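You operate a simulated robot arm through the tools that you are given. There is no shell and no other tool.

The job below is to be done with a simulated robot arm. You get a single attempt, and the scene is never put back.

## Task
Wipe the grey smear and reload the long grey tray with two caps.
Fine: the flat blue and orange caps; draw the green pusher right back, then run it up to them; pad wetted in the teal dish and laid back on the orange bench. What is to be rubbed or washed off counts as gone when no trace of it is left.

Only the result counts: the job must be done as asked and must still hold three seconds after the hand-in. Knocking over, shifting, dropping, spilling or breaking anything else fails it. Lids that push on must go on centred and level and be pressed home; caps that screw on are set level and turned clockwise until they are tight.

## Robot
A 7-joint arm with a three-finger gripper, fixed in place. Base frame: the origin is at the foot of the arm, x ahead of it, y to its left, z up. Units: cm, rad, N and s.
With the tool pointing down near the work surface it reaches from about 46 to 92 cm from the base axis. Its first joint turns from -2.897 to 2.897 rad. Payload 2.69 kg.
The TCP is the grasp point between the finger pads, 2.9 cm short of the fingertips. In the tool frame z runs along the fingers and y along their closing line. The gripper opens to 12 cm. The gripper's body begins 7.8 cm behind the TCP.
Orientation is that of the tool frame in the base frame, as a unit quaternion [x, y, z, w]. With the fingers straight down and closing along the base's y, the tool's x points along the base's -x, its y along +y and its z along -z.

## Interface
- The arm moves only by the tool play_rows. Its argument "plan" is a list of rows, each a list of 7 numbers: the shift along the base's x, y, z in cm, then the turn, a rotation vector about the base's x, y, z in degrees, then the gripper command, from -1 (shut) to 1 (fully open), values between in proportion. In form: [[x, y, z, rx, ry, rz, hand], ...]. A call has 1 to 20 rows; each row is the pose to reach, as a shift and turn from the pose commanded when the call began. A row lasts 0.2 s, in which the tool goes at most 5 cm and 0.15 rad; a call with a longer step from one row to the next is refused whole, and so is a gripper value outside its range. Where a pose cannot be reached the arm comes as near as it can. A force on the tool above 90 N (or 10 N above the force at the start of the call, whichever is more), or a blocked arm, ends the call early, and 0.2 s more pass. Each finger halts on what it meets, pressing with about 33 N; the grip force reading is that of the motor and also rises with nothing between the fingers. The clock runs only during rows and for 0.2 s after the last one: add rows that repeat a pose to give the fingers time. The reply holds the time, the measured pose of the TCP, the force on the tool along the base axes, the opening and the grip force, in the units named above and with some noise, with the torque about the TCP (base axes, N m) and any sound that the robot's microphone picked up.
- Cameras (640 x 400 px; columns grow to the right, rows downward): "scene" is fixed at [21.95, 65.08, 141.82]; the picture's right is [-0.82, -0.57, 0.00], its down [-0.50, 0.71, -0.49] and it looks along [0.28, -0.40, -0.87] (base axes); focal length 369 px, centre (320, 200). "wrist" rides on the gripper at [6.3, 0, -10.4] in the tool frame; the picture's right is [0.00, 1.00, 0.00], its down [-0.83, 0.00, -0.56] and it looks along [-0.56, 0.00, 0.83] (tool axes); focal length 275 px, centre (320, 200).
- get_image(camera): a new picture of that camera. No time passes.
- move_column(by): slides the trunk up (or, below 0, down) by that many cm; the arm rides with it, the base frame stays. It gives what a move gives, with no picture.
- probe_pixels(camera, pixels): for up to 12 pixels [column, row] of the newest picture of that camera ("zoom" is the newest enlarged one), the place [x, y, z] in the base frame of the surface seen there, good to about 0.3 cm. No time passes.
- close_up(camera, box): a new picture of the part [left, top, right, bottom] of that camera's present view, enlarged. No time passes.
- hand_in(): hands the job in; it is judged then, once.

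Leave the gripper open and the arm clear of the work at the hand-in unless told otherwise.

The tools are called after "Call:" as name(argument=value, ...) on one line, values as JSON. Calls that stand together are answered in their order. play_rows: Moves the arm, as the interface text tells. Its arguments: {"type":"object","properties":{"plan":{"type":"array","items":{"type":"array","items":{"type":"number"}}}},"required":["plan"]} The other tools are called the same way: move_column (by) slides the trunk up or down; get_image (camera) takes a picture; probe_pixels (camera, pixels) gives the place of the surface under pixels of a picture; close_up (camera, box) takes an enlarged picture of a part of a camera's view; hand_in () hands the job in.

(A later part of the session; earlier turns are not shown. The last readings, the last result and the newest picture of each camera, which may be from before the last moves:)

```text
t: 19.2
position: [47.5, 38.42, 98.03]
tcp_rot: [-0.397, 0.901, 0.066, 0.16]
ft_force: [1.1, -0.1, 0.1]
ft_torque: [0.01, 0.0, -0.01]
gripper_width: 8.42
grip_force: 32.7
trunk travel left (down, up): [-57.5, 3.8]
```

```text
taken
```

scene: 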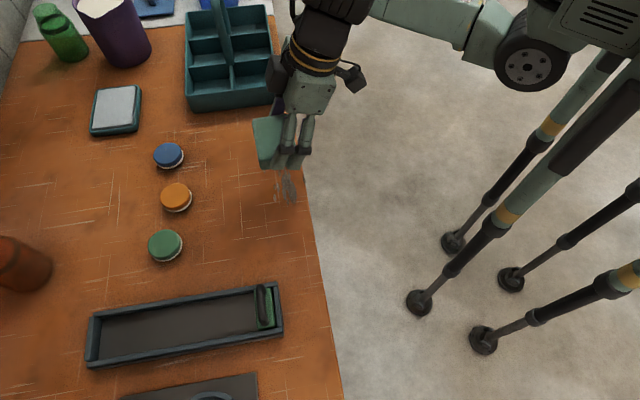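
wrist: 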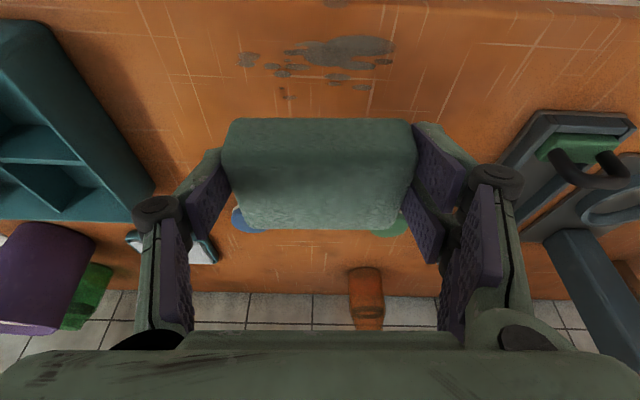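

The pad now looks clearly darker, so it is wet, and the smear shows at columns 238–395, rows 35–100. I'll probe its extent precisely from here.

Call:
close_up(camera="wrist", box=[200, 0, 420, 130])

Call:
probe_pixels(camera="zoom", pixels=[[115, 175], [165, 180], [205, 210], [240, 245], [245, 285], [440, 225], [470, 255], [535, 180], [570, 115], [470, 108], [260, 145], [330, 12]])

```text
2.91 times, centred on (310, 65) of wrist
```

zoom: 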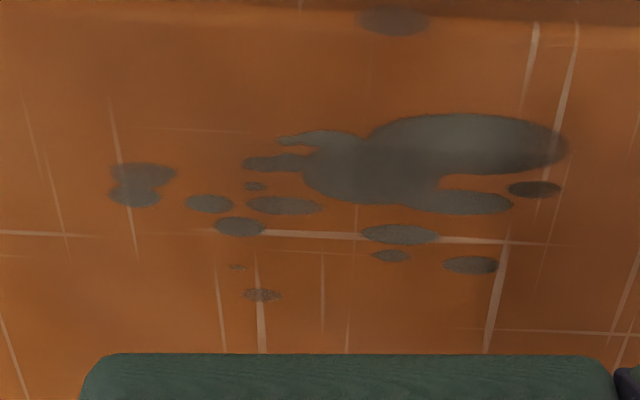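

```text
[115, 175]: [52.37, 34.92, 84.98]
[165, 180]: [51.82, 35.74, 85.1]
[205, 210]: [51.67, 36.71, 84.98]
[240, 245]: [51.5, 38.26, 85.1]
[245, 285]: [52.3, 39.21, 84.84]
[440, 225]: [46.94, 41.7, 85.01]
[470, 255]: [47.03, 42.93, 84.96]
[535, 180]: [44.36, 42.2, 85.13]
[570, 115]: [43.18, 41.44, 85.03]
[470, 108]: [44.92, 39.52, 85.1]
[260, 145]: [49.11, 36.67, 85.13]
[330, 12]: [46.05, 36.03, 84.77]
```

The smear spans about u 57.5–65.1 and v −12.5 to −1 in bench terms, with one spot right on the bench's near lip. I'll lower the pad over the middle to just above the bench.

Call:
play_rows(plan=[[0, 0, -2.5, 0, 0, 0, -1], [0, 0, -5, 0, 0, 0, -1], [0, 0, -7.5, 0, 0, 0, -1], [0, 0, -8.8, 0, 0, 0, -1], [0, 0, -9.2, 0, 0, 0, -1], [0, 0, -9.4, 0, 0, 0, -1], [0, 0, -9.4, 0, 0, 0, -1]])

```text
t: 20.8
position: [47.68, 38.66, 88.6]
tcp_rot: [-0.396, 0.902, 0.067, 0.16]
ft_force: [-0.1, 0.7, -0.9]
ft_torque: [-0.01, 0.02, 0.01]
gripper_width: 8.4
grip_force: 33.0
trunk travel left (down, up): [-57.5, 3.8]
```

There's no contact at z = 88.6, so I'll lower in fine steps until the bench pushes back.

Call:
play_rows(plan=[[0, 0, -0.1, 0, 0, 0, -1], [0, 0, -0.2, 0, 0, 0, -1], [0, 0, -0.3, 0, 0, 0, -1], [0, 0, -0.4, 0, 0, 0, -1], [0, 0, -0.5, 0, 0, 0, -1], [0, 0, -0.5, 0, 0, 0, -1]])

Call:
close_up(camera="scene", box=[220, 110, 340, 230])

```text
t: 22.2
position: [47.75, 38.49, 88.24]
tcp_rot: [-0.397, 0.901, 0.067, 0.16]
ft_force: [1.4, -0.3, -0.5]
ft_torque: [0.04, 0.01, -0.03]
gripper_width: 8.4
grip_force: 32.9
trunk travel left (down, up): [-57.5, 3.8]
```

```text
3.33 times, centred on (280, 170) of scene
```

zoom: 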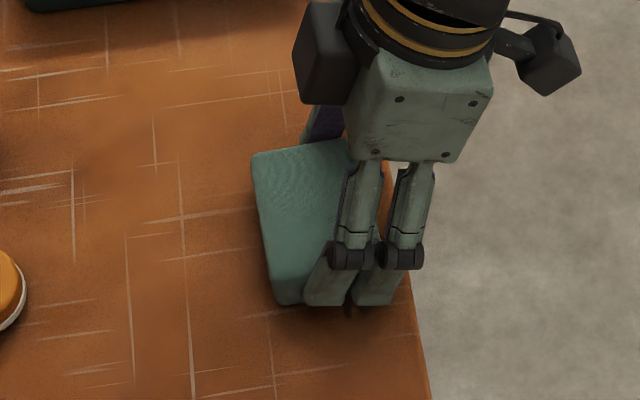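

It's still barely touching. I'll go a bit lower.

Call:
play_rows(plan=[[0, 0, -0.1, 0, 0, 0, -1], [0, 0, -0.2, 0, 0, 0, -1], [0, 0, -0.3, 0, 0, 0, -1], [0, 0, -0.3, 0, 0, 0, -1]])

```text
t: 23.2
position: [47.74, 38.39, 88.23]
tcp_rot: [-0.396, 0.901, 0.069, 0.163]
ft_force: [3.9, 3.2, 28.6]
ft_torque: [-0.18, -0.08, 0.02]
gripper_width: 8.42
grip_force: 33.3
trunk travel left (down, up): [-57.5, 3.8]
```

The bench pushes back with 28 N, so contact is at about z = 88.2. I'll ease off 0.1 cm and make the first wiping stroke along the bench direction, covering the middle band.

Call:
play_rows(plan=[[0, 0, 0.1, 0, 0, 0, -1], [-1.06, 1.06, 0.1, 0, 0, 0, -1], [-2.12, 2.12, 0.1, 0, 0, 0, -1], [-3.18, 3.18, 0.1, 0, 0, 0, -1], [-2.12, 2.12, 0.1, 0, 0, 0, -1], [-1.06, 1.06, 0.1, 0, 0, 0, -1], [0, 0, 0.1, 0, 0, 0, -1], [1.06, -1.06, 0.1, 0, 0, 0, -1], [2.12, -2.12, 0.1, 0, 0, 0, -1], [3.18, -3.18, 0.1, 0, 0, 0, -1], [3.89, -3.89, 0.1, 0, 0, 0, -1], [2.83, -2.83, 0.1, 0, 0, 0, -1], [1.77, -1.77, 0.1, 0, 0, 0, -1], [0.71, -0.71, 0.1, 0, 0, 0, -1], [0, 0, 0.1, 0, 0, 0, -1]])

Call:
get_image(camera="wrist")

Call:
close_up(camera="scene", box=[220, 110, 340, 230])

```text
t: 26.4
position: [47.82, 38.54, 88.1]
tcp_rot: [-0.397, 0.901, 0.068, 0.16]
ft_force: [3.4, -4.6, 12.9]
ft_torque: [0.08, -0.05, -0.05]
gripper_width: 8.4
grip_force: 32.9
trunk travel left (down, up): [-57.5, 3.8]
```

```text
taken
```

wrist: 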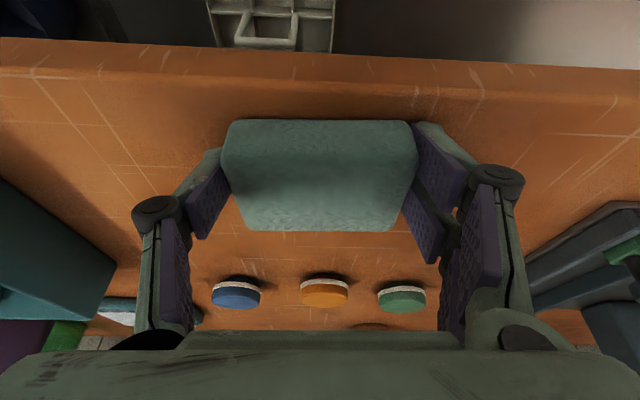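

```text
3.33 times, centred on (280, 170) of scene
```

zoom: 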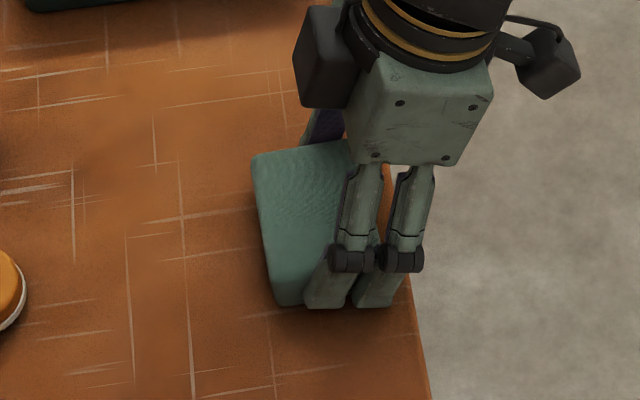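

The middle band looks clean and the force is 13 N. Next comes a stroke along the near lip, overhanging the edge slightly, then one along the far side.

Call:
play_rows(plan=[[-0.71, -0.71, -0.05, 0, 0, 0, -1], [-1.56, -1.56, -0.05, 0, 0, 0, -1], [-2.62, -0.49, -0.05, 0, 0, 0, -1], [-3.68, 0.57, -0.05, 0, 0, 0, -1], [-4.74, 1.63, -0.05, 0, 0, 0, -1], [-3.68, 0.57, -0.05, 0, 0, 0, -1], [-2.62, -0.49, -0.05, 0, 0, 0, -1], [-1.56, -1.56, -0.05, 0, 0, 0, -1], [-0.49, -2.62, -0.05, 0, 0, 0, -1], [0.57, -3.68, -0.05, 0, 0, 0, -1], [1.63, -4.74, -0.05, 0, 0, 0, -1], [3.18, -4.6, -0.05, 0, 0, 0, -1], [4.24, -3.54, -0.05, 0, 0, 0, -1], [5.3, -2.47, -0.05, 0, 0, 0, -1], [4.95, -1.41, -0.05, 0, 0, 0, -1], [3.89, -0.35, -0.05, 0, 0, 0, -1], [2.83, 0.71, -0.05, 0, 0, 0, -1], [1.77, 1.77, -0.05, 0, 0, 0, -1], [0.71, 2.83, -0.05, 0, 0, 0, -1], [-0.35, 3.89, -0.05, 0, 0, 0, -1]])

Call:
get_image(camera="wrist")

Call:
close_up(camera="scene", box=[220, 110, 340, 230])

```text
t: 30.6
position: [47.48, 42.41, 88.02]
tcp_rot: [-0.395, 0.902, 0.067, 0.162]
ft_force: [1.6, -3.6, 11.8]
ft_torque: [-0.13, -0.02, -0.05]
gripper_width: 8.4
grip_force: 33.2
trunk travel left (down, up): [-57.5, 3.8]
```

```text
taken
```

wrist: 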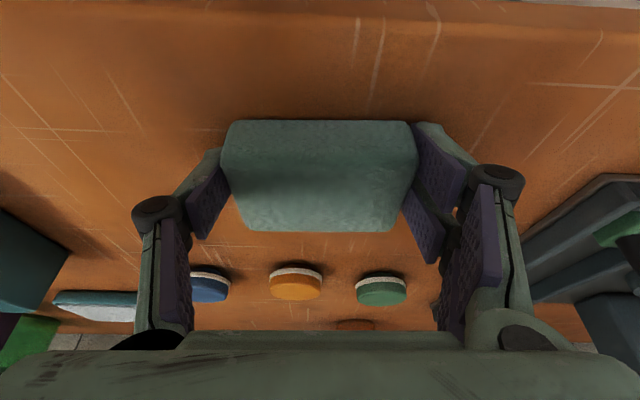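

```text
3.33 times, centred on (280, 170) of scene
```

zoom: 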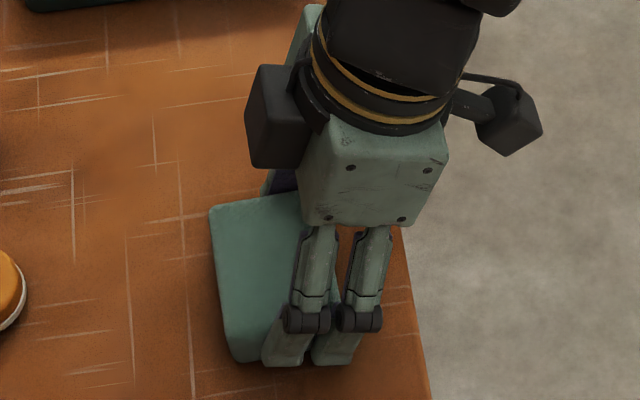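

The stroke went well and the fingertips are near the bench, so I won't press harder. I'll lift and move aside to inspect the wiped place.

Call:
play_rows(plan=[[0, 0, 1.5, 0, 0, 0, -1], [0, 0, 4, 0, 0, 0, -1], [2, 2, 7, 0, 0, 0, -1], [5, 5, 9, 0, 0, 0, -1], [8, 8, 10, 0, 0, 0, -1], [8, 8, 10, 0, 0, 0, -1]])

Call:
get_image(camera="wrist")

Call:
close_up(camera="scene", box=[230, 130, 330, 220])

Call:
get_image(camera="scene")

```text
t: 32.0
position: [55.62, 50.34, 98.11]
tcp_rot: [-0.397, 0.901, 0.067, 0.161]
ft_force: [0.4, 0.1, 0.6]
ft_torque: [-0.03, 0.02, -0.01]
gripper_width: 8.42
grip_force: 32.4
trunk travel left (down, up): [-57.5, 3.8]
```

```text
taken
```

wrist: 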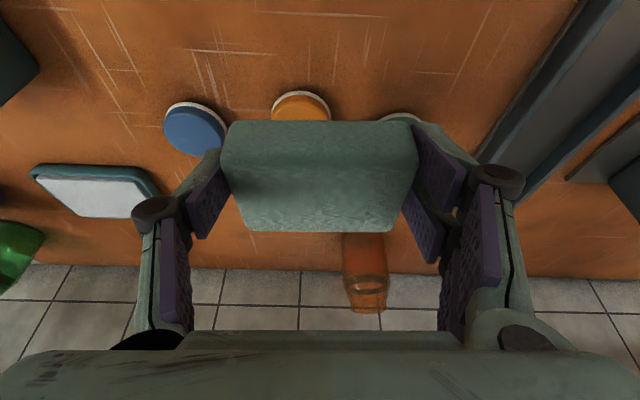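

```text
4.44 times, centred on (280, 175) of scene
```

zoom: 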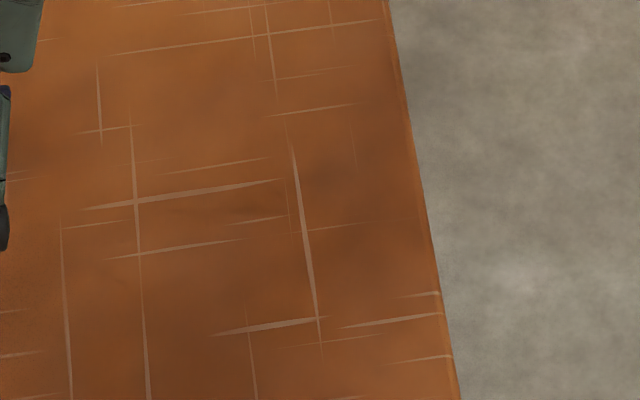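

```text
taken
```

scene: 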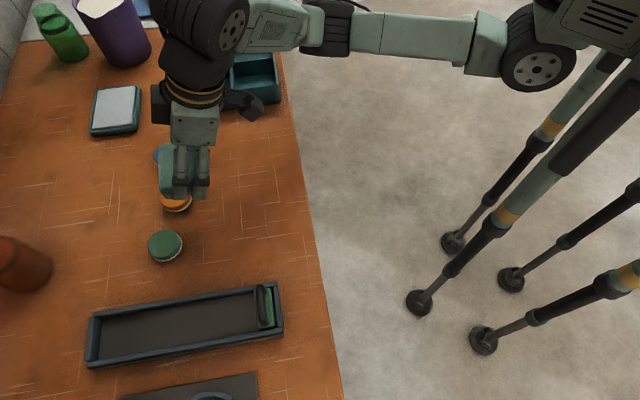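

The smear looks gone, though there may be a faint shade near scene pixel (282, 170). I'll enlarge it more.

Call:
close_up(camera="scene", box=[265, 150, 310, 200])

Call:
close_up(camera="scene", box=[290, 160, 315, 205])

```text
8.00 times, centred on (288, 175) of scene
```

zoom: 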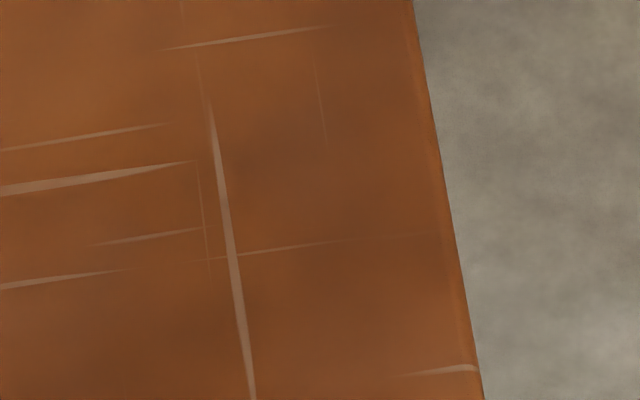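

```text
8.89 times, centred on (302, 182) of scene
```

zoom: 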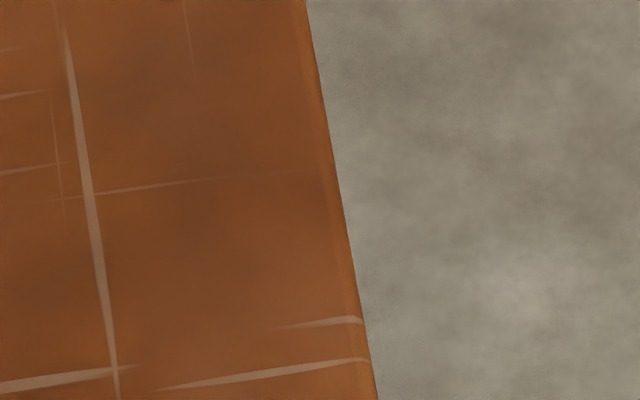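

It looks clean with only soft wood shading left. I'll double-check with the wrist camera from the same spot as before, TCP at (47.5, 38.4, 98).

Call:
play_rows(plan=[[-3, -3.5, 0, 0, 0, 0, -1], [-6, -7.5, 0, 0, 0, 0, -1], [-8.1, -11.5, 0, 0, 0, 0, -1], [-8.1, -11.9, 0, 0, 0, 0, -1], [-8.1, -11.9, 0, 0, 0, 0, -1]])

Call:
close_up(camera="wrist", box=[200, 0, 420, 130])

Call:
get_image(camera="wrist")

```text
t: 33.2
position: [47.18, 38.6, 97.8]
tcp_rot: [-0.397, 0.901, 0.067, 0.16]
ft_force: [-0.2, -0.9, -0.5]
ft_torque: [-0.02, 0.03, 0.01]
gripper_width: 8.39
grip_force: 33.3
trunk travel left (down, up): [-57.5, 3.8]
```

```text
2.91 times, centred on (310, 65) of wrist
```

zoom: 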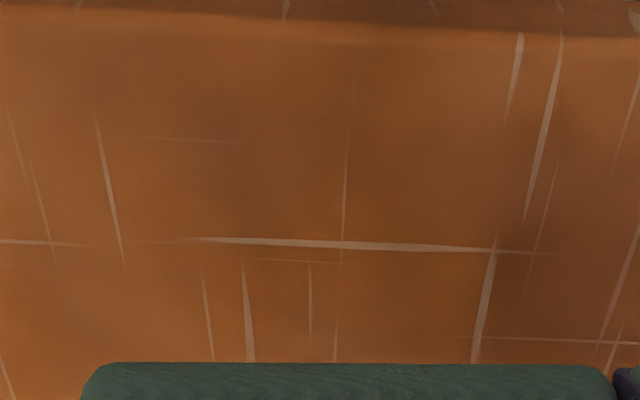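

```text
taken
```

wrist: 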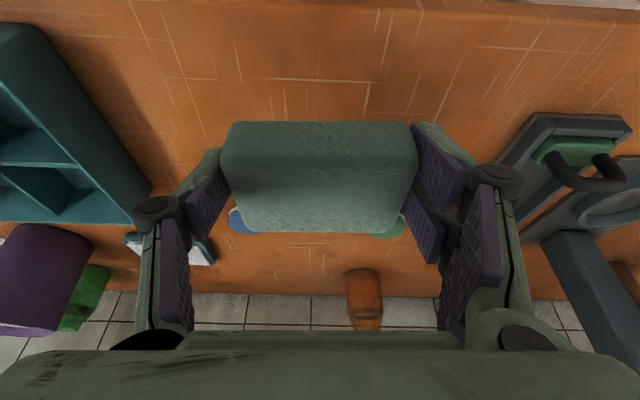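

The wrist view shows no trace, and the lip spot is gone as well. Now I'll carry the pad back to its old place on the bench at (76.4, 55.5), at z = 98 over the caps.

Call:
play_rows(plan=[[3.7, 2.1, 0, 0, 0, 0, -1], [7.3, 4.2, 0, 0, 0, 0, -1], [11, 6.3, 0, 0, 0, 0, -1], [14.6, 8.4, 0, 0, 0, 0, -1], [18.3, 10.6, 0, 0, 0, 0, -1], [21.9, 12.7, 0, 0, 0, 0, -1], [25.6, 14.8, -1, 0, 0, 0, -1], [29.1, 16.9, -3, 0, 0, 0, -1], [29.1, 16.9, -5, 0, 0, 0, -1], [29.1, 16.9, -5, 0, 0, 0, -1]])

Call:
get_image(camera="wrist")

Call:
get_image(camera="scene")

```text
t: 35.4
position: [76.19, 55.39, 92.86]
tcp_rot: [-0.397, 0.901, 0.067, 0.16]
ft_force: [0.8, 0.8, -0.6]
ft_torque: [-0.02, 0.01, 0.01]
gripper_width: 8.41
grip_force: 32.9
trunk travel left (down, up): [-57.5, 3.8]
```

```text
taken
```

wrist: 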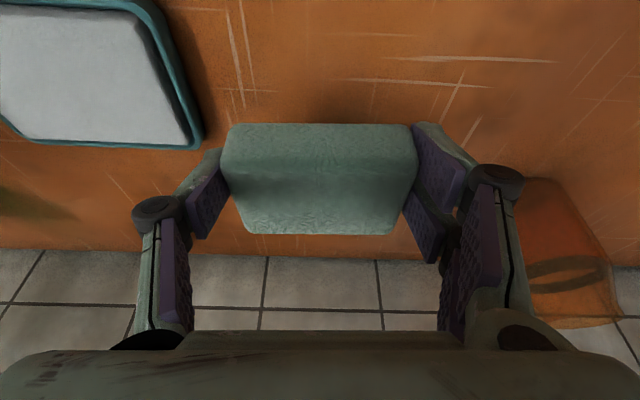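

```text
taken
```

scene: 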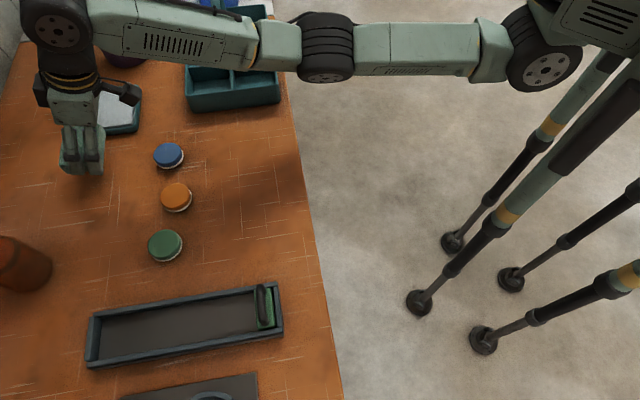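

I'm over the old place and it's clear. I'll lower until the pad just touches the bench, at about z = 88.2.

Call:
play_rows(plan=[[0.1, 0, -1.5, 0, 0, 0, -1], [0.1, 0, -3, 0, 0, 0, -1], [0.1, 0, -4, 0, 0, 0, -1], [0.1, 0, -4.4, 0, 0, 0, -1], [0.1, 0, -4.6, 0, 0, 0, -1], [0.1, 0, -4.75, 0, 0, 0, -1], [0.1, 0, -4.75, 0, 0, 0, -1]])

```text
t: 37.0
position: [76.45, 55.37, 88.2]
tcp_rot: [-0.397, 0.901, 0.067, 0.16]
ft_force: [-0.6, 0.2, -0.8]
ft_torque: [-0.01, -0.04, -0.01]
gripper_width: 8.38
grip_force: 32.9
trunk travel left (down, up): [-57.5, 3.8]
```

It's nearly down. I'll go another 0.15 cm to make light contact.

Call:
play_rows(plan=[[0, 0, -0.08, 0, 0, 0, -1], [0, 0, -0.16, 0, 0, 0, -1], [0, 0, -0.16, 0, 0, 0, -1]])

```text
t: 37.8
position: [76.42, 55.42, 88.04]
tcp_rot: [-0.397, 0.901, 0.067, 0.16]
ft_force: [-0.6, -0.1, 0.2]
ft_torque: [-0.02, 0.01, 0.02]
gripper_width: 8.4
grip_force: 33.2
trunk travel left (down, up): [-57.5, 3.8]
```

Call:
play_rows(plan=[[0, 0, -0.08, 0, 0, 0, -1], [0, 0, -0.14, 0, 0, 0, -1], [0, 0, -0.14, 0, 0, 0, -1]])

Call:
close_up(camera="scene", box=[40, 100, 140, 200])

```text
t: 38.6
position: [76.37, 55.54, 87.96]
tcp_rot: [-0.398, 0.901, 0.066, 0.16]
ft_force: [0.0, 0.5, 2.1]
ft_torque: [0.03, 0.08, 0.04]
gripper_width: 8.43
grip_force: 32.9
trunk travel left (down, up): [-57.5, 3.8]
```

```text
4.00 times, centred on (90, 150) of scene
```

zoom: 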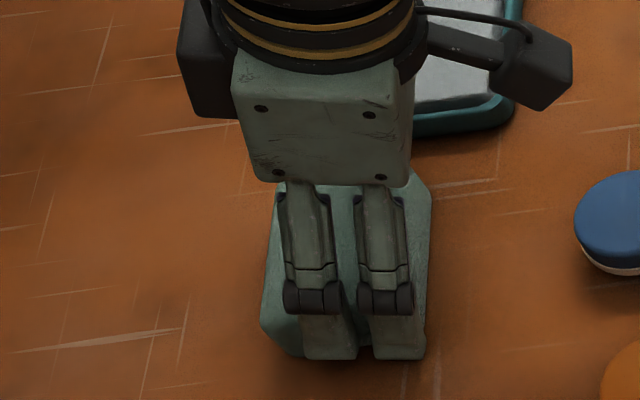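

There's light contact at 2 N, so the pad is on the bench. I'll open to 10.4 cm, then rise straight up.

Call:
play_rows(plan=[[0, 0, 0, 0, 0, 0, 0.55], [0, 0, 0, 0, 0, 0, 0.733], [0, 0, 0, 0, 0, 0, 0.733], [0, 0, 1.5, 0, 0, 0, 0.733], [0, 0, 3.5, 0, 0, 0, 0.733], [0, 0, 6, 0, 0, 0, 0.733], [0, 0, 9, 0, 0, 0, 0.733], [0, 0, 9, 0, 0, 0, 0.733]])

Call:
get_image(camera="wrist")

Call:
close_up(camera="scene", box=[40, 60, 220, 200])

```text
t: 40.4
position: [76.54, 55.58, 96.88]
tcp_rot: [-0.396, 0.902, 0.067, 0.161]
ft_force: [-0.2, 0.5, 0.8]
ft_torque: [0.01, 0.01, 0.0]
gripper_width: 10.4
grip_force: 0.1
trunk travel left (down, up): [-57.5, 3.8]
```

```text
taken
```

wrist: 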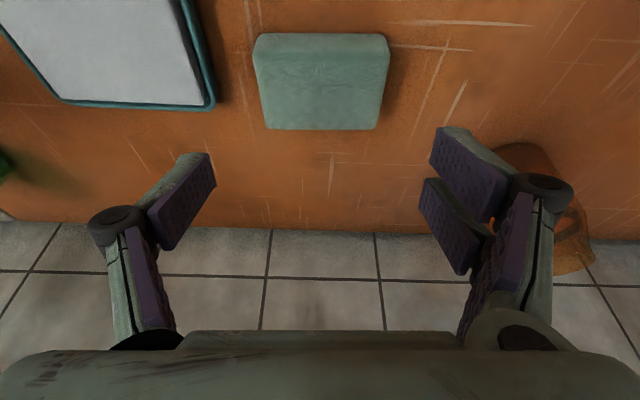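

```text
2.86 times, centred on (130, 130) of scene
```

zoom: 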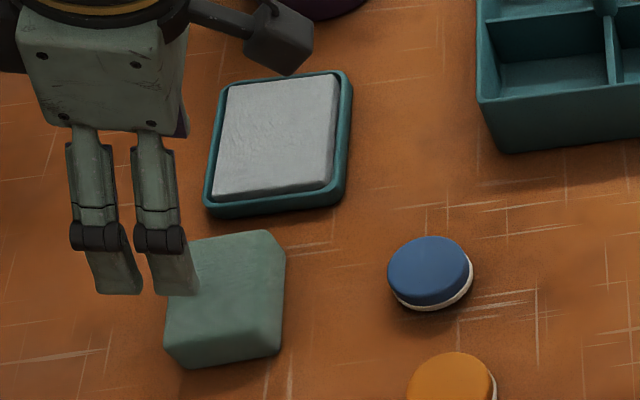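

The pad is flat on the bench and everything else is in place. Now I'll bring the tool back upright and go above the tray's near end at about (29, 52, 110), to look at the tray and pusher.

Call:
play_rows(plan=[[0, 0, 4, 0, 0, 0, 0.733], [-2, -0.2, 8, -1.2, 1.2, -0.2, 0.733], [-6.5, -0.5, 10, -2.8, 2.8, -0.5, 0.733], [-11, -0.8, 11.5, -4.2, 4.2, -0.75, 0.733], [-15.5, -1.1, 13, -5.7, 5.7, -1, 0.733], [-20, -1.4, 13, -7.1, 7.1, -1.25, 0.733], [-24.5, -1.8, 13, -8.5, 8.5, -1.5, 0.733], [-29, -2.1, 13, -9.9, 9.9, -1.75, 0.733], [-33.5, -2.4, 13, -11.3, 11.3, -2, 0.733], [-38, -2.7, 13, -12.7, 12.7, -2.25, 0.733], [-42.5, -3, 13, -14.14, 14.14, -2.5, 0.733], [-47, -3.4, 13, -14.14, 14.14, -2.5, 0.733], [-47, -3.4, 13, -14.14, 14.14, -2.5, 0.733]])

Call:
get_image(camera="wrist")

Call:
get_image(camera="scene")

```text
t: 43.2
position: [29.32, 52.07, 109.76]
tcp_rot: [-0.381, 0.925, 0.0, 0.0]
ft_force: [-0.5, -0.1, -0.6]
ft_torque: [-0.05, -0.01, 0.0]
gripper_width: 10.39
grip_force: 0.1
out of reach, approached as far as the arm can: row 1, 2
trunk travel left (down, up): [-57.5, 3.8]
```

```text
taken
```

wrist: 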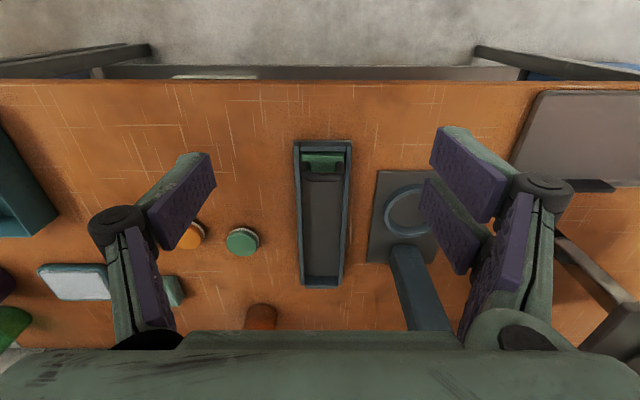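

```text
taken
```

scene: 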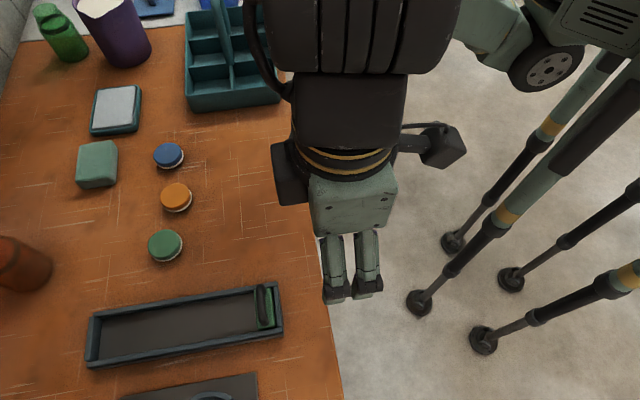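

The tray shows at columns 293–352, rows 140–288. I'll enlarge it and probe it.

Call:
close_up(camera="wrist", box=[260, 120, 390, 200])

Call:
close_up(camera="wrist", box=[260, 220, 390, 300])

Call:
close_up(camera="wrist", box=[240, 125, 400, 295])

Call:
probe_pixels(camera="zoom", pixels=[[228, 48], [398, 45], [250, 65], [378, 65], [320, 45], [320, 85], [320, 130], [262, 200], [368, 200], [260, 350], [355, 350], [300, 375]])

```text
4.92 times, centred on (325, 160) of wrist
```

zoom: 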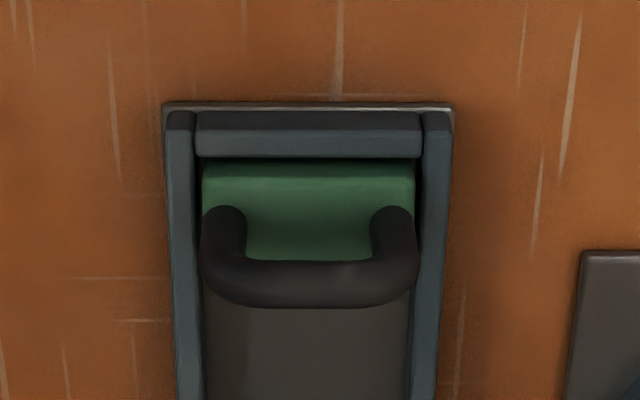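

```text
4.92 times, centred on (325, 260) of wrist
```

zoom: 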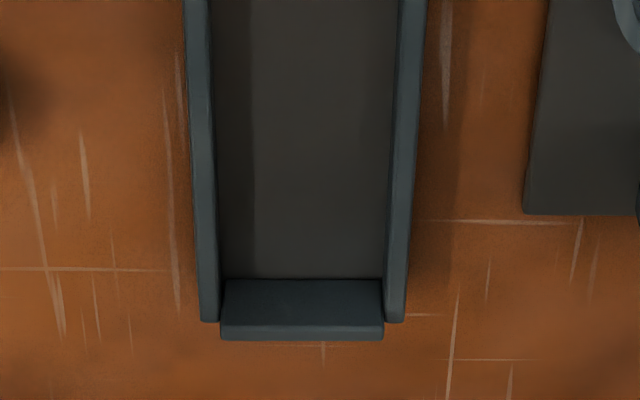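

```text
2.35 times, centred on (320, 210) of wrist
```

zoom: 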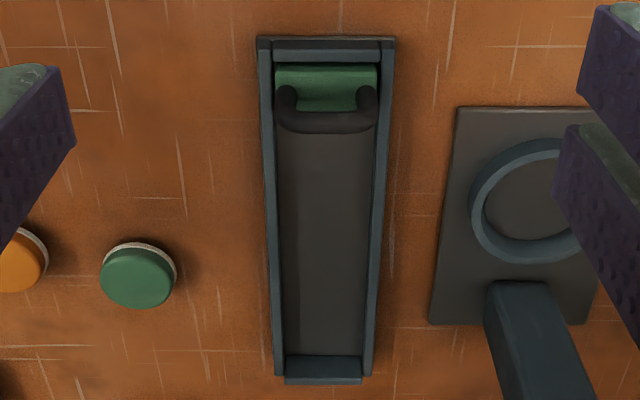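

```text
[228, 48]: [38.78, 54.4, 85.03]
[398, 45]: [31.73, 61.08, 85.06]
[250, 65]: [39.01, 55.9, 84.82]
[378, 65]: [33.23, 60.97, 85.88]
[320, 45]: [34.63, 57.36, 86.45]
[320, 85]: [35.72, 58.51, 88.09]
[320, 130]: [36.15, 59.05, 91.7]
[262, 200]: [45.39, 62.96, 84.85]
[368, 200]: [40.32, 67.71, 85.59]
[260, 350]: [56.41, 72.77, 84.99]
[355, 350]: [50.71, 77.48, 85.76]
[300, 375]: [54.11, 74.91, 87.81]
```

The handle is a U-shaped pull across the tray at about (35.9, 59.8), top z ≈ 91.6. The tray runs straight along the bench's depth, with a tall stop wall at the far end and a low wall behind the pusher. I'll turn the hand 90° so the fingers close along the tray, and come above the handle at z = 100.

Call:
play_rows(plan=[[0.6, 0.7, -0.9, 0, 0, 8.2, 0.4], [1.2, 1.4, -1.8, 0, 0, 16.4, 0.2], [1.8, 2.1, -2.7, 0, 0, 24.5, 0], [2.4, 2.8, -3.6, 0, 0, 32.7, -0.25], [3.0, 3.5, -4.5, 0, 0, 40.9, -0.25], [3.6, 4.2, -5.4, 0, 0, 49.1, -0.25], [4.2, 4.9, -6.3, 0, 0, 57.3, -0.25], [4.8, 5.6, -7.2, 0, 0, 65.5, -0.25], [5.4, 6.3, -8.1, 0, 0, 73.6, -0.25], [6.0, 7.0, -9, 0, 0, 81.8, -0.25], [6.57, 7.71, -9.76, 0, 0, 90, -0.25], [6.57, 7.71, -9.76, 0, 0, 90, -0.25]])

Call:
get_image(camera="wrist")

Call:
get_image(camera="scene")

```text
t: 45.8
position: [36.04, 59.71, 100.12]
tcp_rot: [0.925, -0.381, 0.0, 0.0]
ft_force: [0.1, -0.3, 1.2]
ft_torque: [0.03, -0.02, 0.05]
gripper_width: 4.49
grip_force: 0.0
trunk travel left (down, up): [-57.5, 3.8]
```

```text
taken
```

wrist: 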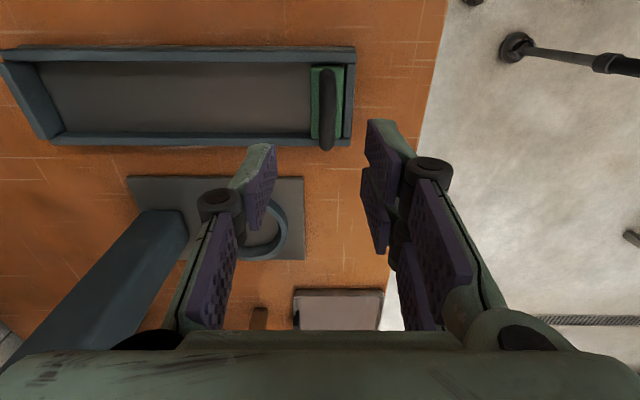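

```text
taken
```

scene: 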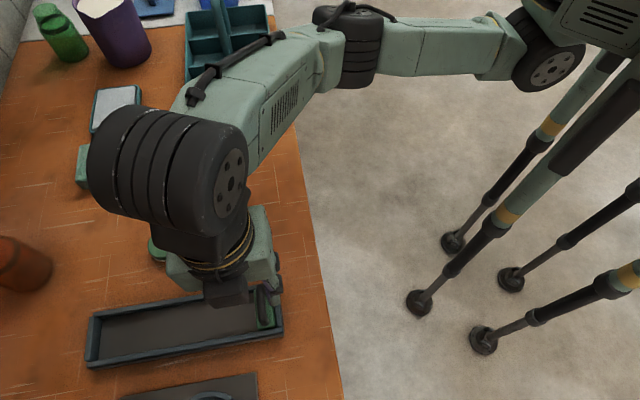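

The hand is turned. I'll enlarge the pusher end and the far end from this side view and probe for gaps.

Call:
close_up(camera="wrist", box=[270, 30, 390, 160])

Call:
probe_pixels(camera="zoom", pixels=[[270, 180], [320, 180], [350, 180], [375, 180], [395, 180], [310, 340], [325, 130], [325, 250], [300, 100], [370, 110], [230, 180], [405, 180]])

Call:
close_up(camera="wrist", box=[0, 30, 120, 160])

```text
3.08 times, centred on (330, 95) of wrist
```

zoom: 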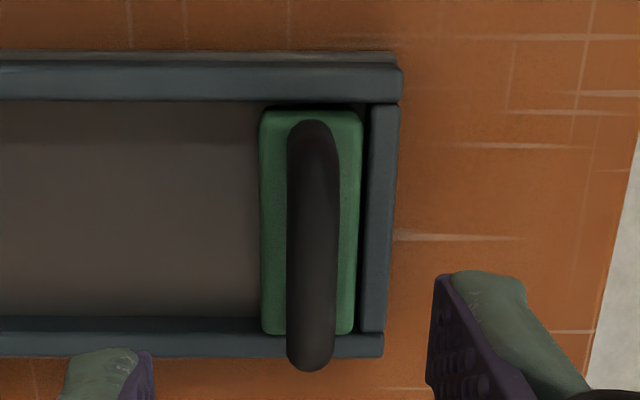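

```text
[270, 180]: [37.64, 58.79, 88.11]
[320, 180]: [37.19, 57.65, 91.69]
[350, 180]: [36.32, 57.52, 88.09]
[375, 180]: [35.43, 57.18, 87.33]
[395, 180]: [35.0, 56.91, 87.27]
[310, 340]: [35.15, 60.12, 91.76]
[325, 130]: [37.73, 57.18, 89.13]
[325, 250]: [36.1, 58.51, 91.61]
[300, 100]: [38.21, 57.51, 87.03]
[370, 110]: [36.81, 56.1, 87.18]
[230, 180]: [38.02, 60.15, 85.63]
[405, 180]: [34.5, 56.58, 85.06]
```

```text
3.08 times, centred on (60, 95) of wrist
```

zoom: 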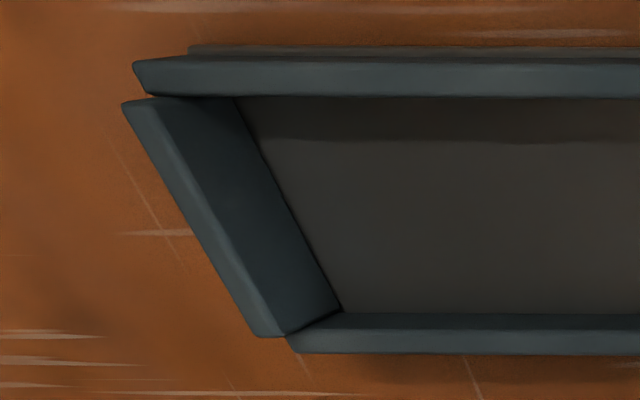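

The handle's centreline is at u ≈ 67.2, and there's a small 0.3 cm gap behind the pusher. I'll centre on it and lower to z = 91.5 with the fingertips clear of the green plate.

Call:
play_rows(plan=[[-0.19, -0.53, -2, 0, 0, 0, -0.25], [-0.19, -0.53, -4.5, 0, 0, 0, -0.25], [-0.19, -0.53, -7, 0, 0, 0, -0.25], [-0.19, -0.53, -8.2, 0, 0, 0, -0.25], [-0.19, -0.53, -8.6, 0, 0, 0, -0.25], [-0.19, -0.53, -8.6, 0, 0, 0, -0.25]])

Call:
get_image(camera="wrist")

Call:
close_up(camera="scene", box=[200, 230, 320, 350])

```text
t: 47.2
position: [36.01, 59.16, 91.52]
tcp_rot: [0.924, -0.383, 0.001, 0.0]
ft_force: [0.2, -0.5, 0.4]
ft_torque: [0.0, -0.03, 0.01]
gripper_width: 4.52
grip_force: 0.1
trunk travel left (down, up): [-57.5, 3.8]
```

```text
taken
```

wrist: 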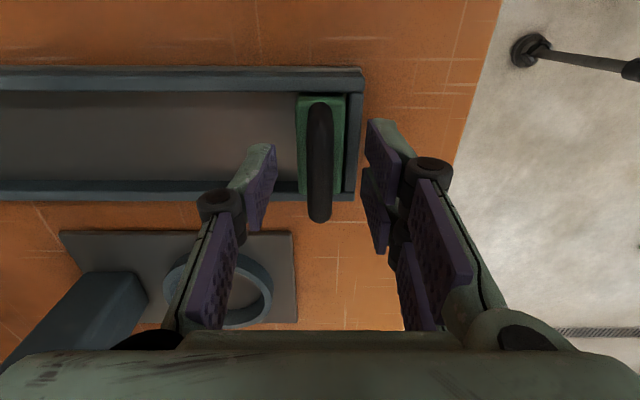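

```text
3.33 times, centred on (260, 290) of scene
```

zoom: 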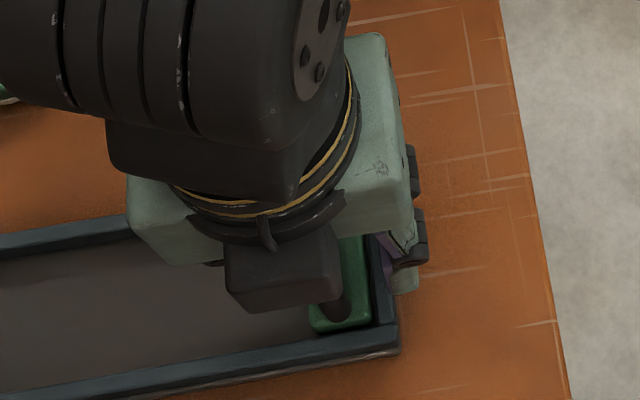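

The handle (column 319) is centred between the fingers. I'll slide 0.5 cm toward the handle's middle and close on the bar.

Call:
play_rows(plan=[[0.35, -0.35, 0, 0, 0, 0, -0.25], [0.35, -0.35, 0, 0, 0, 0, -0.5], [0.35, -0.35, 0, 0, 0, 0, -0.7], [0.35, -0.35, 0, 0, 0, 0, -1], [0.35, -0.35, 0, 0, 0, 0, -1], [0.35, -0.35, 0, 0, 0, 0, -1]])

Call:
get_image(camera="wrist")

```text
t: 48.6
position: [36.17, 58.96, 91.61]
tcp_rot: [0.924, -0.383, 0.0, 0.0]
ft_force: [2.6, 4.4, 0.9]
ft_torque: [-0.43, 0.45, -0.55]
gripper_width: 1.08
grip_force: 38.1
trunk travel left (down, up): [-57.5, 3.8]
```

```text
taken
```

wrist: 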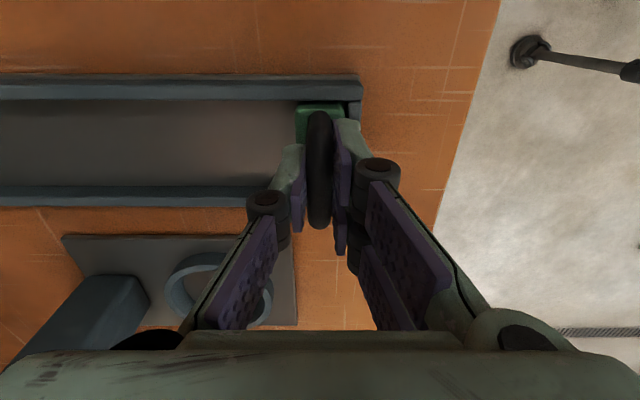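

I've got the bar at 1.08 cm. I'll draw back gently, 0.2 cm toward the near wall, and read the force.

Call:
play_rows(plan=[[-0.07, -0.07, 0, 0, 0, 0, -1], [-0.14, -0.14, 0, 0, 0, 0, -1], [-0.14, -0.14, 0, 0, 0, 0, -1]])

```text
t: 49.4
position: [36.1, 58.97, 91.52]
tcp_rot: [0.923, -0.384, -0.001, -0.002]
ft_force: [12.1, 21.2, 10.3]
ft_torque: [-0.8, -0.22, -0.42]
gripper_width: 1.1
grip_force: 38.4
trunk travel left (down, up): [-57.5, 3.8]
```

It doesn't move back: force rises to 24 N, so the pusher is already against its near limit. I'll relax, then slide it 1 cm toward the far end to feel how it moves.

Call:
play_rows(plan=[[0.14, 0.14, 0, 0, 0, 0, -1], [0.28, 0.28, 0, 0, 0, 0, -1], [0.49, 0.49, 0, 0, 0, 0, -1], [0.85, 0.85, 0, 0, 0, 0, -1], [0.85, 0.85, 0, 0, 0, 0, -1]])

Call:
get_image(camera="wrist")

```text
t: 50.6
position: [36.85, 59.6, 91.57]
tcp_rot: [0.924, -0.383, -0.001, 0.001]
ft_force: [-3.6, 1.8, 5.5]
ft_torque: [-0.58, 0.5, -0.63]
gripper_width: 1.11
grip_force: 38.1
trunk travel left (down, up): [-57.5, 3.8]
```

```text
taken
```

wrist: 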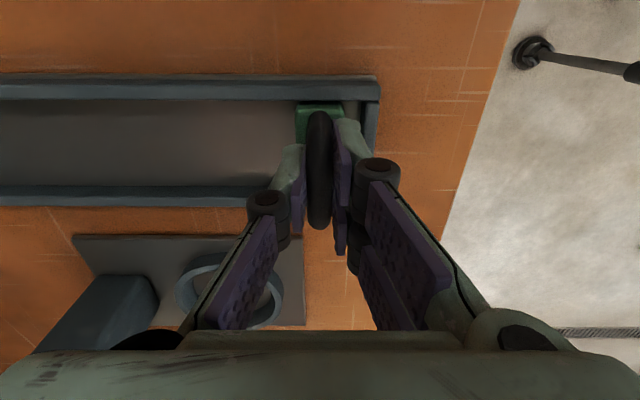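

It slides freely toward the far end. To learn its travel, I'll run it most of the way to the far end and watch for stops or clicks.

Call:
play_rows(plan=[[0.7, 0.7, 0, 0, 0, 0, -1], [1.8, 1.8, 0, 0, 0, 0, -1], [3.1, 3.1, 0, 0, 0, 0, -1], [4.4, 4.4, 0, 0, 0, 0, -1], [5.7, 5.7, 0, 0, 0, 0, -1], [7.0, 7.0, 0, 0, 0, 0, -1], [8.3, 8.3, 0, 0, 0, 0, -1], [9.5, 9.5, 0, 0, 0, 0, -1], [10.5, 10.5, 0, 0, 0, 0, -1], [11.3, 11.3, 0, 0, 0, 0, -1], [11.3, 11.3, 0, 0, 0, 0, -1]])

Call:
get_image(camera="wrist")

Call:
get_image(camera="scene")

```text
t: 53.0
position: [45.23, 67.03, 91.44]
tcp_rot: [0.926, -0.379, -0.003, -0.003]
ft_force: [-28.1, 26.0, 21.4]
ft_torque: [0.19, 1.12, -0.35]
gripper_width: 1.14
grip_force: 37.9
out of reach, approached as far as the arm can: row 7, 8, 9, 10, 11
trunk travel left (down, up): [-57.5, 3.8]
```

```text
taken
```

wrist: 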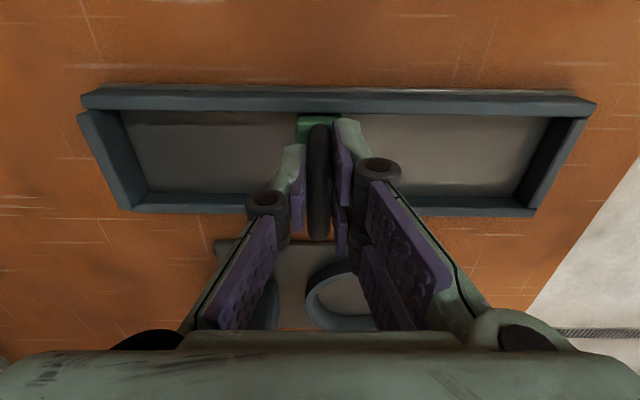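

```text
taken
```

scene: 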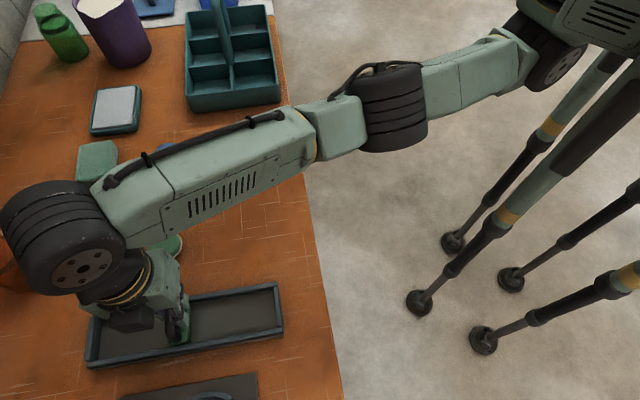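

The arm ran out of reach in this wrist posture, at only 81 cm, and is pulling sideways at 38 N. I'll go straight back along the tray to take that load off.

Call:
play_rows(plan=[[-0.8, -0.2, 0, 0, 0, 0, -1], [-1.6, -0.7, 0, 0, 0, 0, -1], [-2.2, -1.2, 0, 0, 0, 0, -1], [-2.2, -1.2, 0, 0, 0, 0, -1]])

Call:
close_up(camera="scene", box=[70, 270, 310, 400])

```text
t: 54.0
position: [43.53, 65.44, 91.39]
tcp_rot: [0.924, -0.383, -0.001, -0.003]
ft_force: [-16.3, 13.4, 32.0]
ft_torque: [-0.4, 0.47, -0.24]
gripper_width: 1.11
grip_force: 38.3
trunk travel left (down, up): [-57.5, 3.8]
```

```text
2.67 times, centred on (190, 335) of scene
```

zoom: 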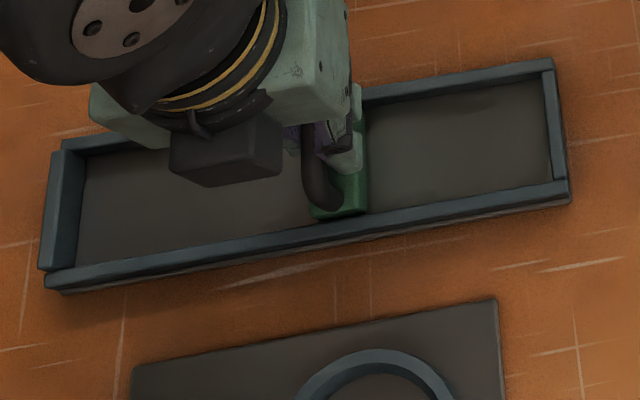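

The tray hasn't moved; its corners are at the same pixels as before. I'll take off the remaining load by shifting slightly up and toward the tray's right side.

Call:
play_rows(plan=[[-0.15, 0.15, 0.2, 0, 0, 0, -1], [-0.3, 0.3, 0.4, 0, 0, 0, -1], [-0.3, 0.3, 0.4, 0, 0, 0, -1]])

```text
t: 54.8
position: [43.88, 65.47, 91.36]
tcp_rot: [0.923, -0.385, 0.001, 0.001]
ft_force: [-0.2, -2.3, 17.0]
ft_torque: [-0.43, 0.2, -0.06]
gripper_width: 1.12
grip_force: 37.8
trunk travel left (down, up): [-57.5, 3.8]
```

The sideways load is gone. This wrist posture limits reach, so I'll let go of the handle here, lift, and turn the hand the other way round. The fingers still close along the tray, but with better reach.

Call:
play_rows(plan=[[0, 0, 0.2, 0, 0, 0, -0.8], [0, 0, 0.2, 0, 0, 0, -0.4], [0, 0, 0.2, 0, 0, 0, -0.25], [0, 0, 2, 0, 0, 0, -0.25], [0, 0, 5, 0, 0, 0, -0.25], [0, 0, 9, 0, 0, 0, -0.25], [0, 0, 9, 0, 0, -8.2, -0.25], [0, 0, 9, 0, 0, -16.4, -0.25], [0, 0, 9, 0, 0, -24.6, -0.25], [0, 0, 9, 0, 0, -32.8, -0.25], [0, 0, 9, 0, 0, -41, -0.25], [0, 0, 9, 0, 0, -49.2, -0.25], [0, 0, 9, 0, 0, -57.4, -0.25], [0, 0, 9, 0, 0, -65.6, -0.25], [0, 0, 9, 0, 0, -73.8, -0.25], [0, 0, 9, 0, 0, -82, -0.25], [0, 0, 9, 0, 0, -90, -0.25]])

Call:
get_image(camera="wrist")

Call:
get_image(camera="scene")

```text
t: 58.4
position: [43.68, 64.81, 100.43]
tcp_rot: [-0.382, 0.924, 0.0, -0.001]
ft_force: [0.9, -0.2, 0.2]
ft_torque: [0.01, 0.01, 0.01]
gripper_width: 4.5
grip_force: 0.0
out of reach, approached as far as the arm can: row 6, 7, 8, 9, 10, 11, 12, 13, 14, 15, 16, 17
trunk travel left (down, up): [-57.5, 3.8]
```

```text
taken
```

wrist: 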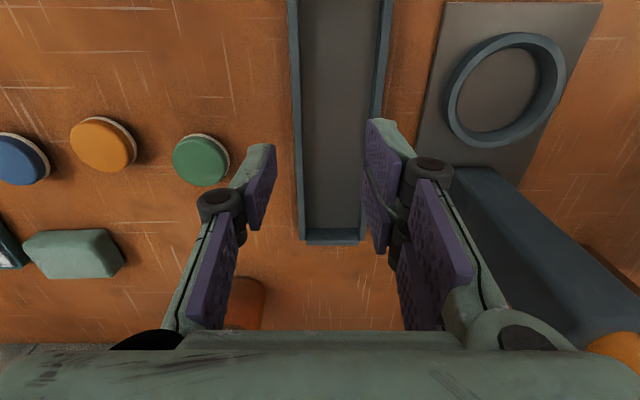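

```text
taken
```

scene: 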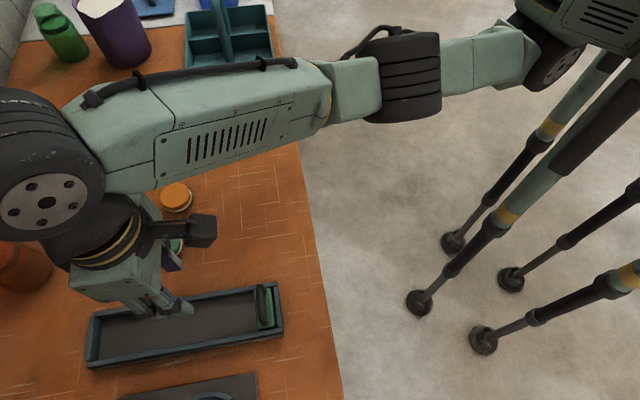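

Important finding: after I let go, the pusher sprang back to the near end, back at scene pixel (265, 305). So it is spring-loaded toward the near wall. That makes the near wall the front where the caps go, and the pusher must be drawn right back to the far end, where it probably latches. I'll finish turning the hand and return above the handle.

Call:
play_rows(plan=[[-0.7, -0.55, 0, 0, 0, -8.2, -0.25], [-1.4, -1.1, 0, 0, 0, -16.4, -0.25], [-2.1, -1.6, 0, 0, 0, -24.6, -0.25], [-2.8, -2.2, 0, 0, 0, -32.8, -0.25], [-3.4, -2.7, 0, 0, 0, -41, -0.25], [-4.1, -3.3, 0, 0, 0, -49.2, -0.25], [-4.8, -3.8, 0, 0, 0, -57.4, -0.25], [-5.5, -4.4, 0, 0, 0, -65.6, -0.25], [-6.2, -4.9, 0, 0, 0, -73.8, -0.25], [-6.8, -5.5, 0, 0, 0, -82, -0.25], [-7.5, -6, 0, 0, 0, -90, -0.25], [-7.5, -6, 0, 0, 0, -90, -0.25]])

Call:
get_image(camera="wrist")

Call:
get_image(camera="scene")

```text
t: 61.0
position: [36.09, 58.94, 100.44]
tcp_rot: [0.383, 0.924, 0.0, 0.0]
ft_force: [-0.2, 0.1, -1.3]
ft_torque: [-0.01, 0.02, 0.01]
gripper_width: 4.5
grip_force: 0.0
trunk travel left (down, up): [-57.5, 3.8]
```

```text
taken
```

wrist: 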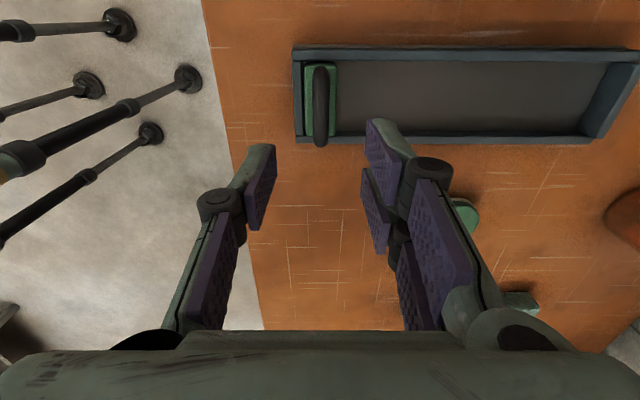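

```text
taken
```

scene: 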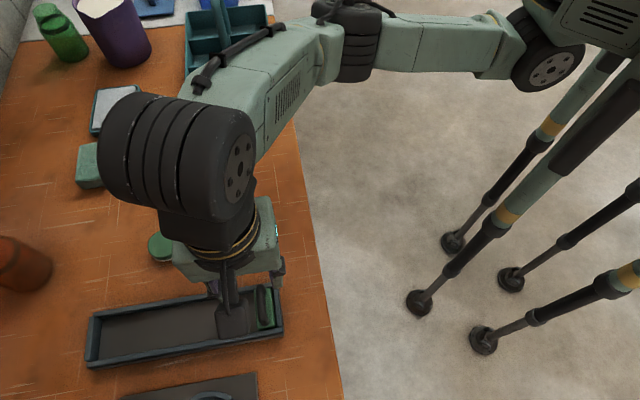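

The reading is good here. To draw the pusher back I'll push the handle bar with closed fingers from its near side, using the same outward-leaning posture that reached far for the pad. First I'll rotate back 90° and stand behind the handle at (33.4, 56.4, 100).

Call:
play_rows(plan=[[-0.25, -0.23, 0, 0, 0, 8.2, -0.5], [-0.5, -0.46, 0, 0, 0, 16.4, -0.7], [-0.75, -0.7, 0, 0, 0, 24.6, -1], [-1, -0.92, 0, 0, 0, 32.8, -1], [-1.2, -1.15, 0, 0, 0, 41, -1], [-1.5, -1.4, 0, 0, 0, 49.2, -1], [-1.7, -1.6, 0, 0, 0, 57.4, -1], [-2, -1.8, 0, 0, 0, 65.6, -1], [-2.2, -2.1, 0, 0, 0, 73.8, -1], [-2.5, -2.3, 0, 0, 0, 82, -1], [-2.7, -2.54, 0, 0, 0, 90, -1], [-2.7, -2.54, 0, 0, 0, 90, -1]])

```text
t: 63.6
position: [33.4, 56.25, 100.29]
tcp_rot: [-0.383, 0.924, 0.0, 0.0]
ft_force: [0.4, 0.3, -0.6]
ft_torque: [-0.01, -0.01, -0.02]
gripper_width: 0.02
grip_force: 29.1
trunk travel left (down, up): [-57.5, 3.8]
```

The fingers are shut. I'll lean 20° outward and lower just behind the handle bar to z ≈ 91.8, with the tips above the near wall.

Call:
play_rows(plan=[[0, 0, 0, 4.7, -4.7, 0, -1], [0, 0, 0, 9.4, -9.4, 0, -1], [0, 0, 0, 14.14, -14.14, 0, -1], [0, 0, -3, 14.14, -14.14, 0, -1], [0, 0, -6, 14.14, -14.14, 0, -1], [0, 0, -8, 14.14, -14.14, 0, -1], [0, 0, -8.5, 14.14, -14.14, 0, -1], [0, 0, -8.5, 14.14, -14.14, 0, -1]])

Call:
get_image(camera="wrist")

Call:
close_up(camera="scene", box=[200, 230, 340, 370])

```text
t: 65.4
position: [33.31, 56.35, 91.83]
tcp_rot: [-0.377, 0.91, 0.066, 0.161]
ft_force: [-0.2, -0.5, 0.2]
ft_torque: [-0.05, 0.0, 0.03]
gripper_width: 0.0
grip_force: 28.3
trunk travel left (down, up): [-57.5, 3.8]
```

```text
taken
```

wrist: 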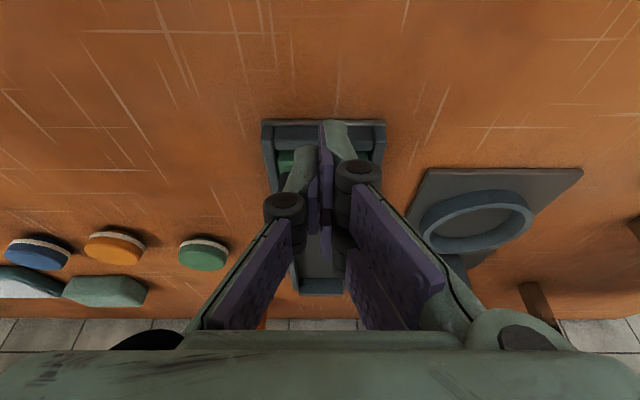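

```text
2.86 times, centred on (270, 300) of scene
```

zoom: 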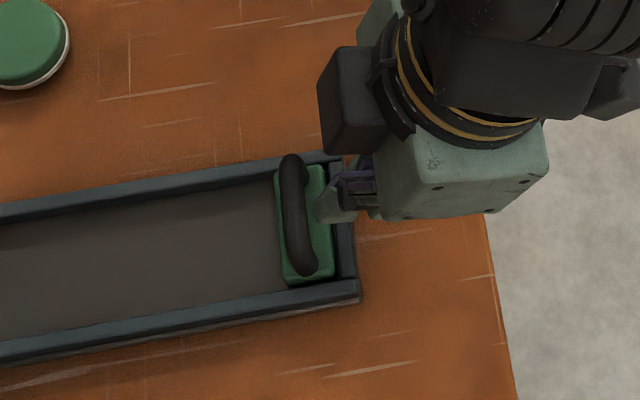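

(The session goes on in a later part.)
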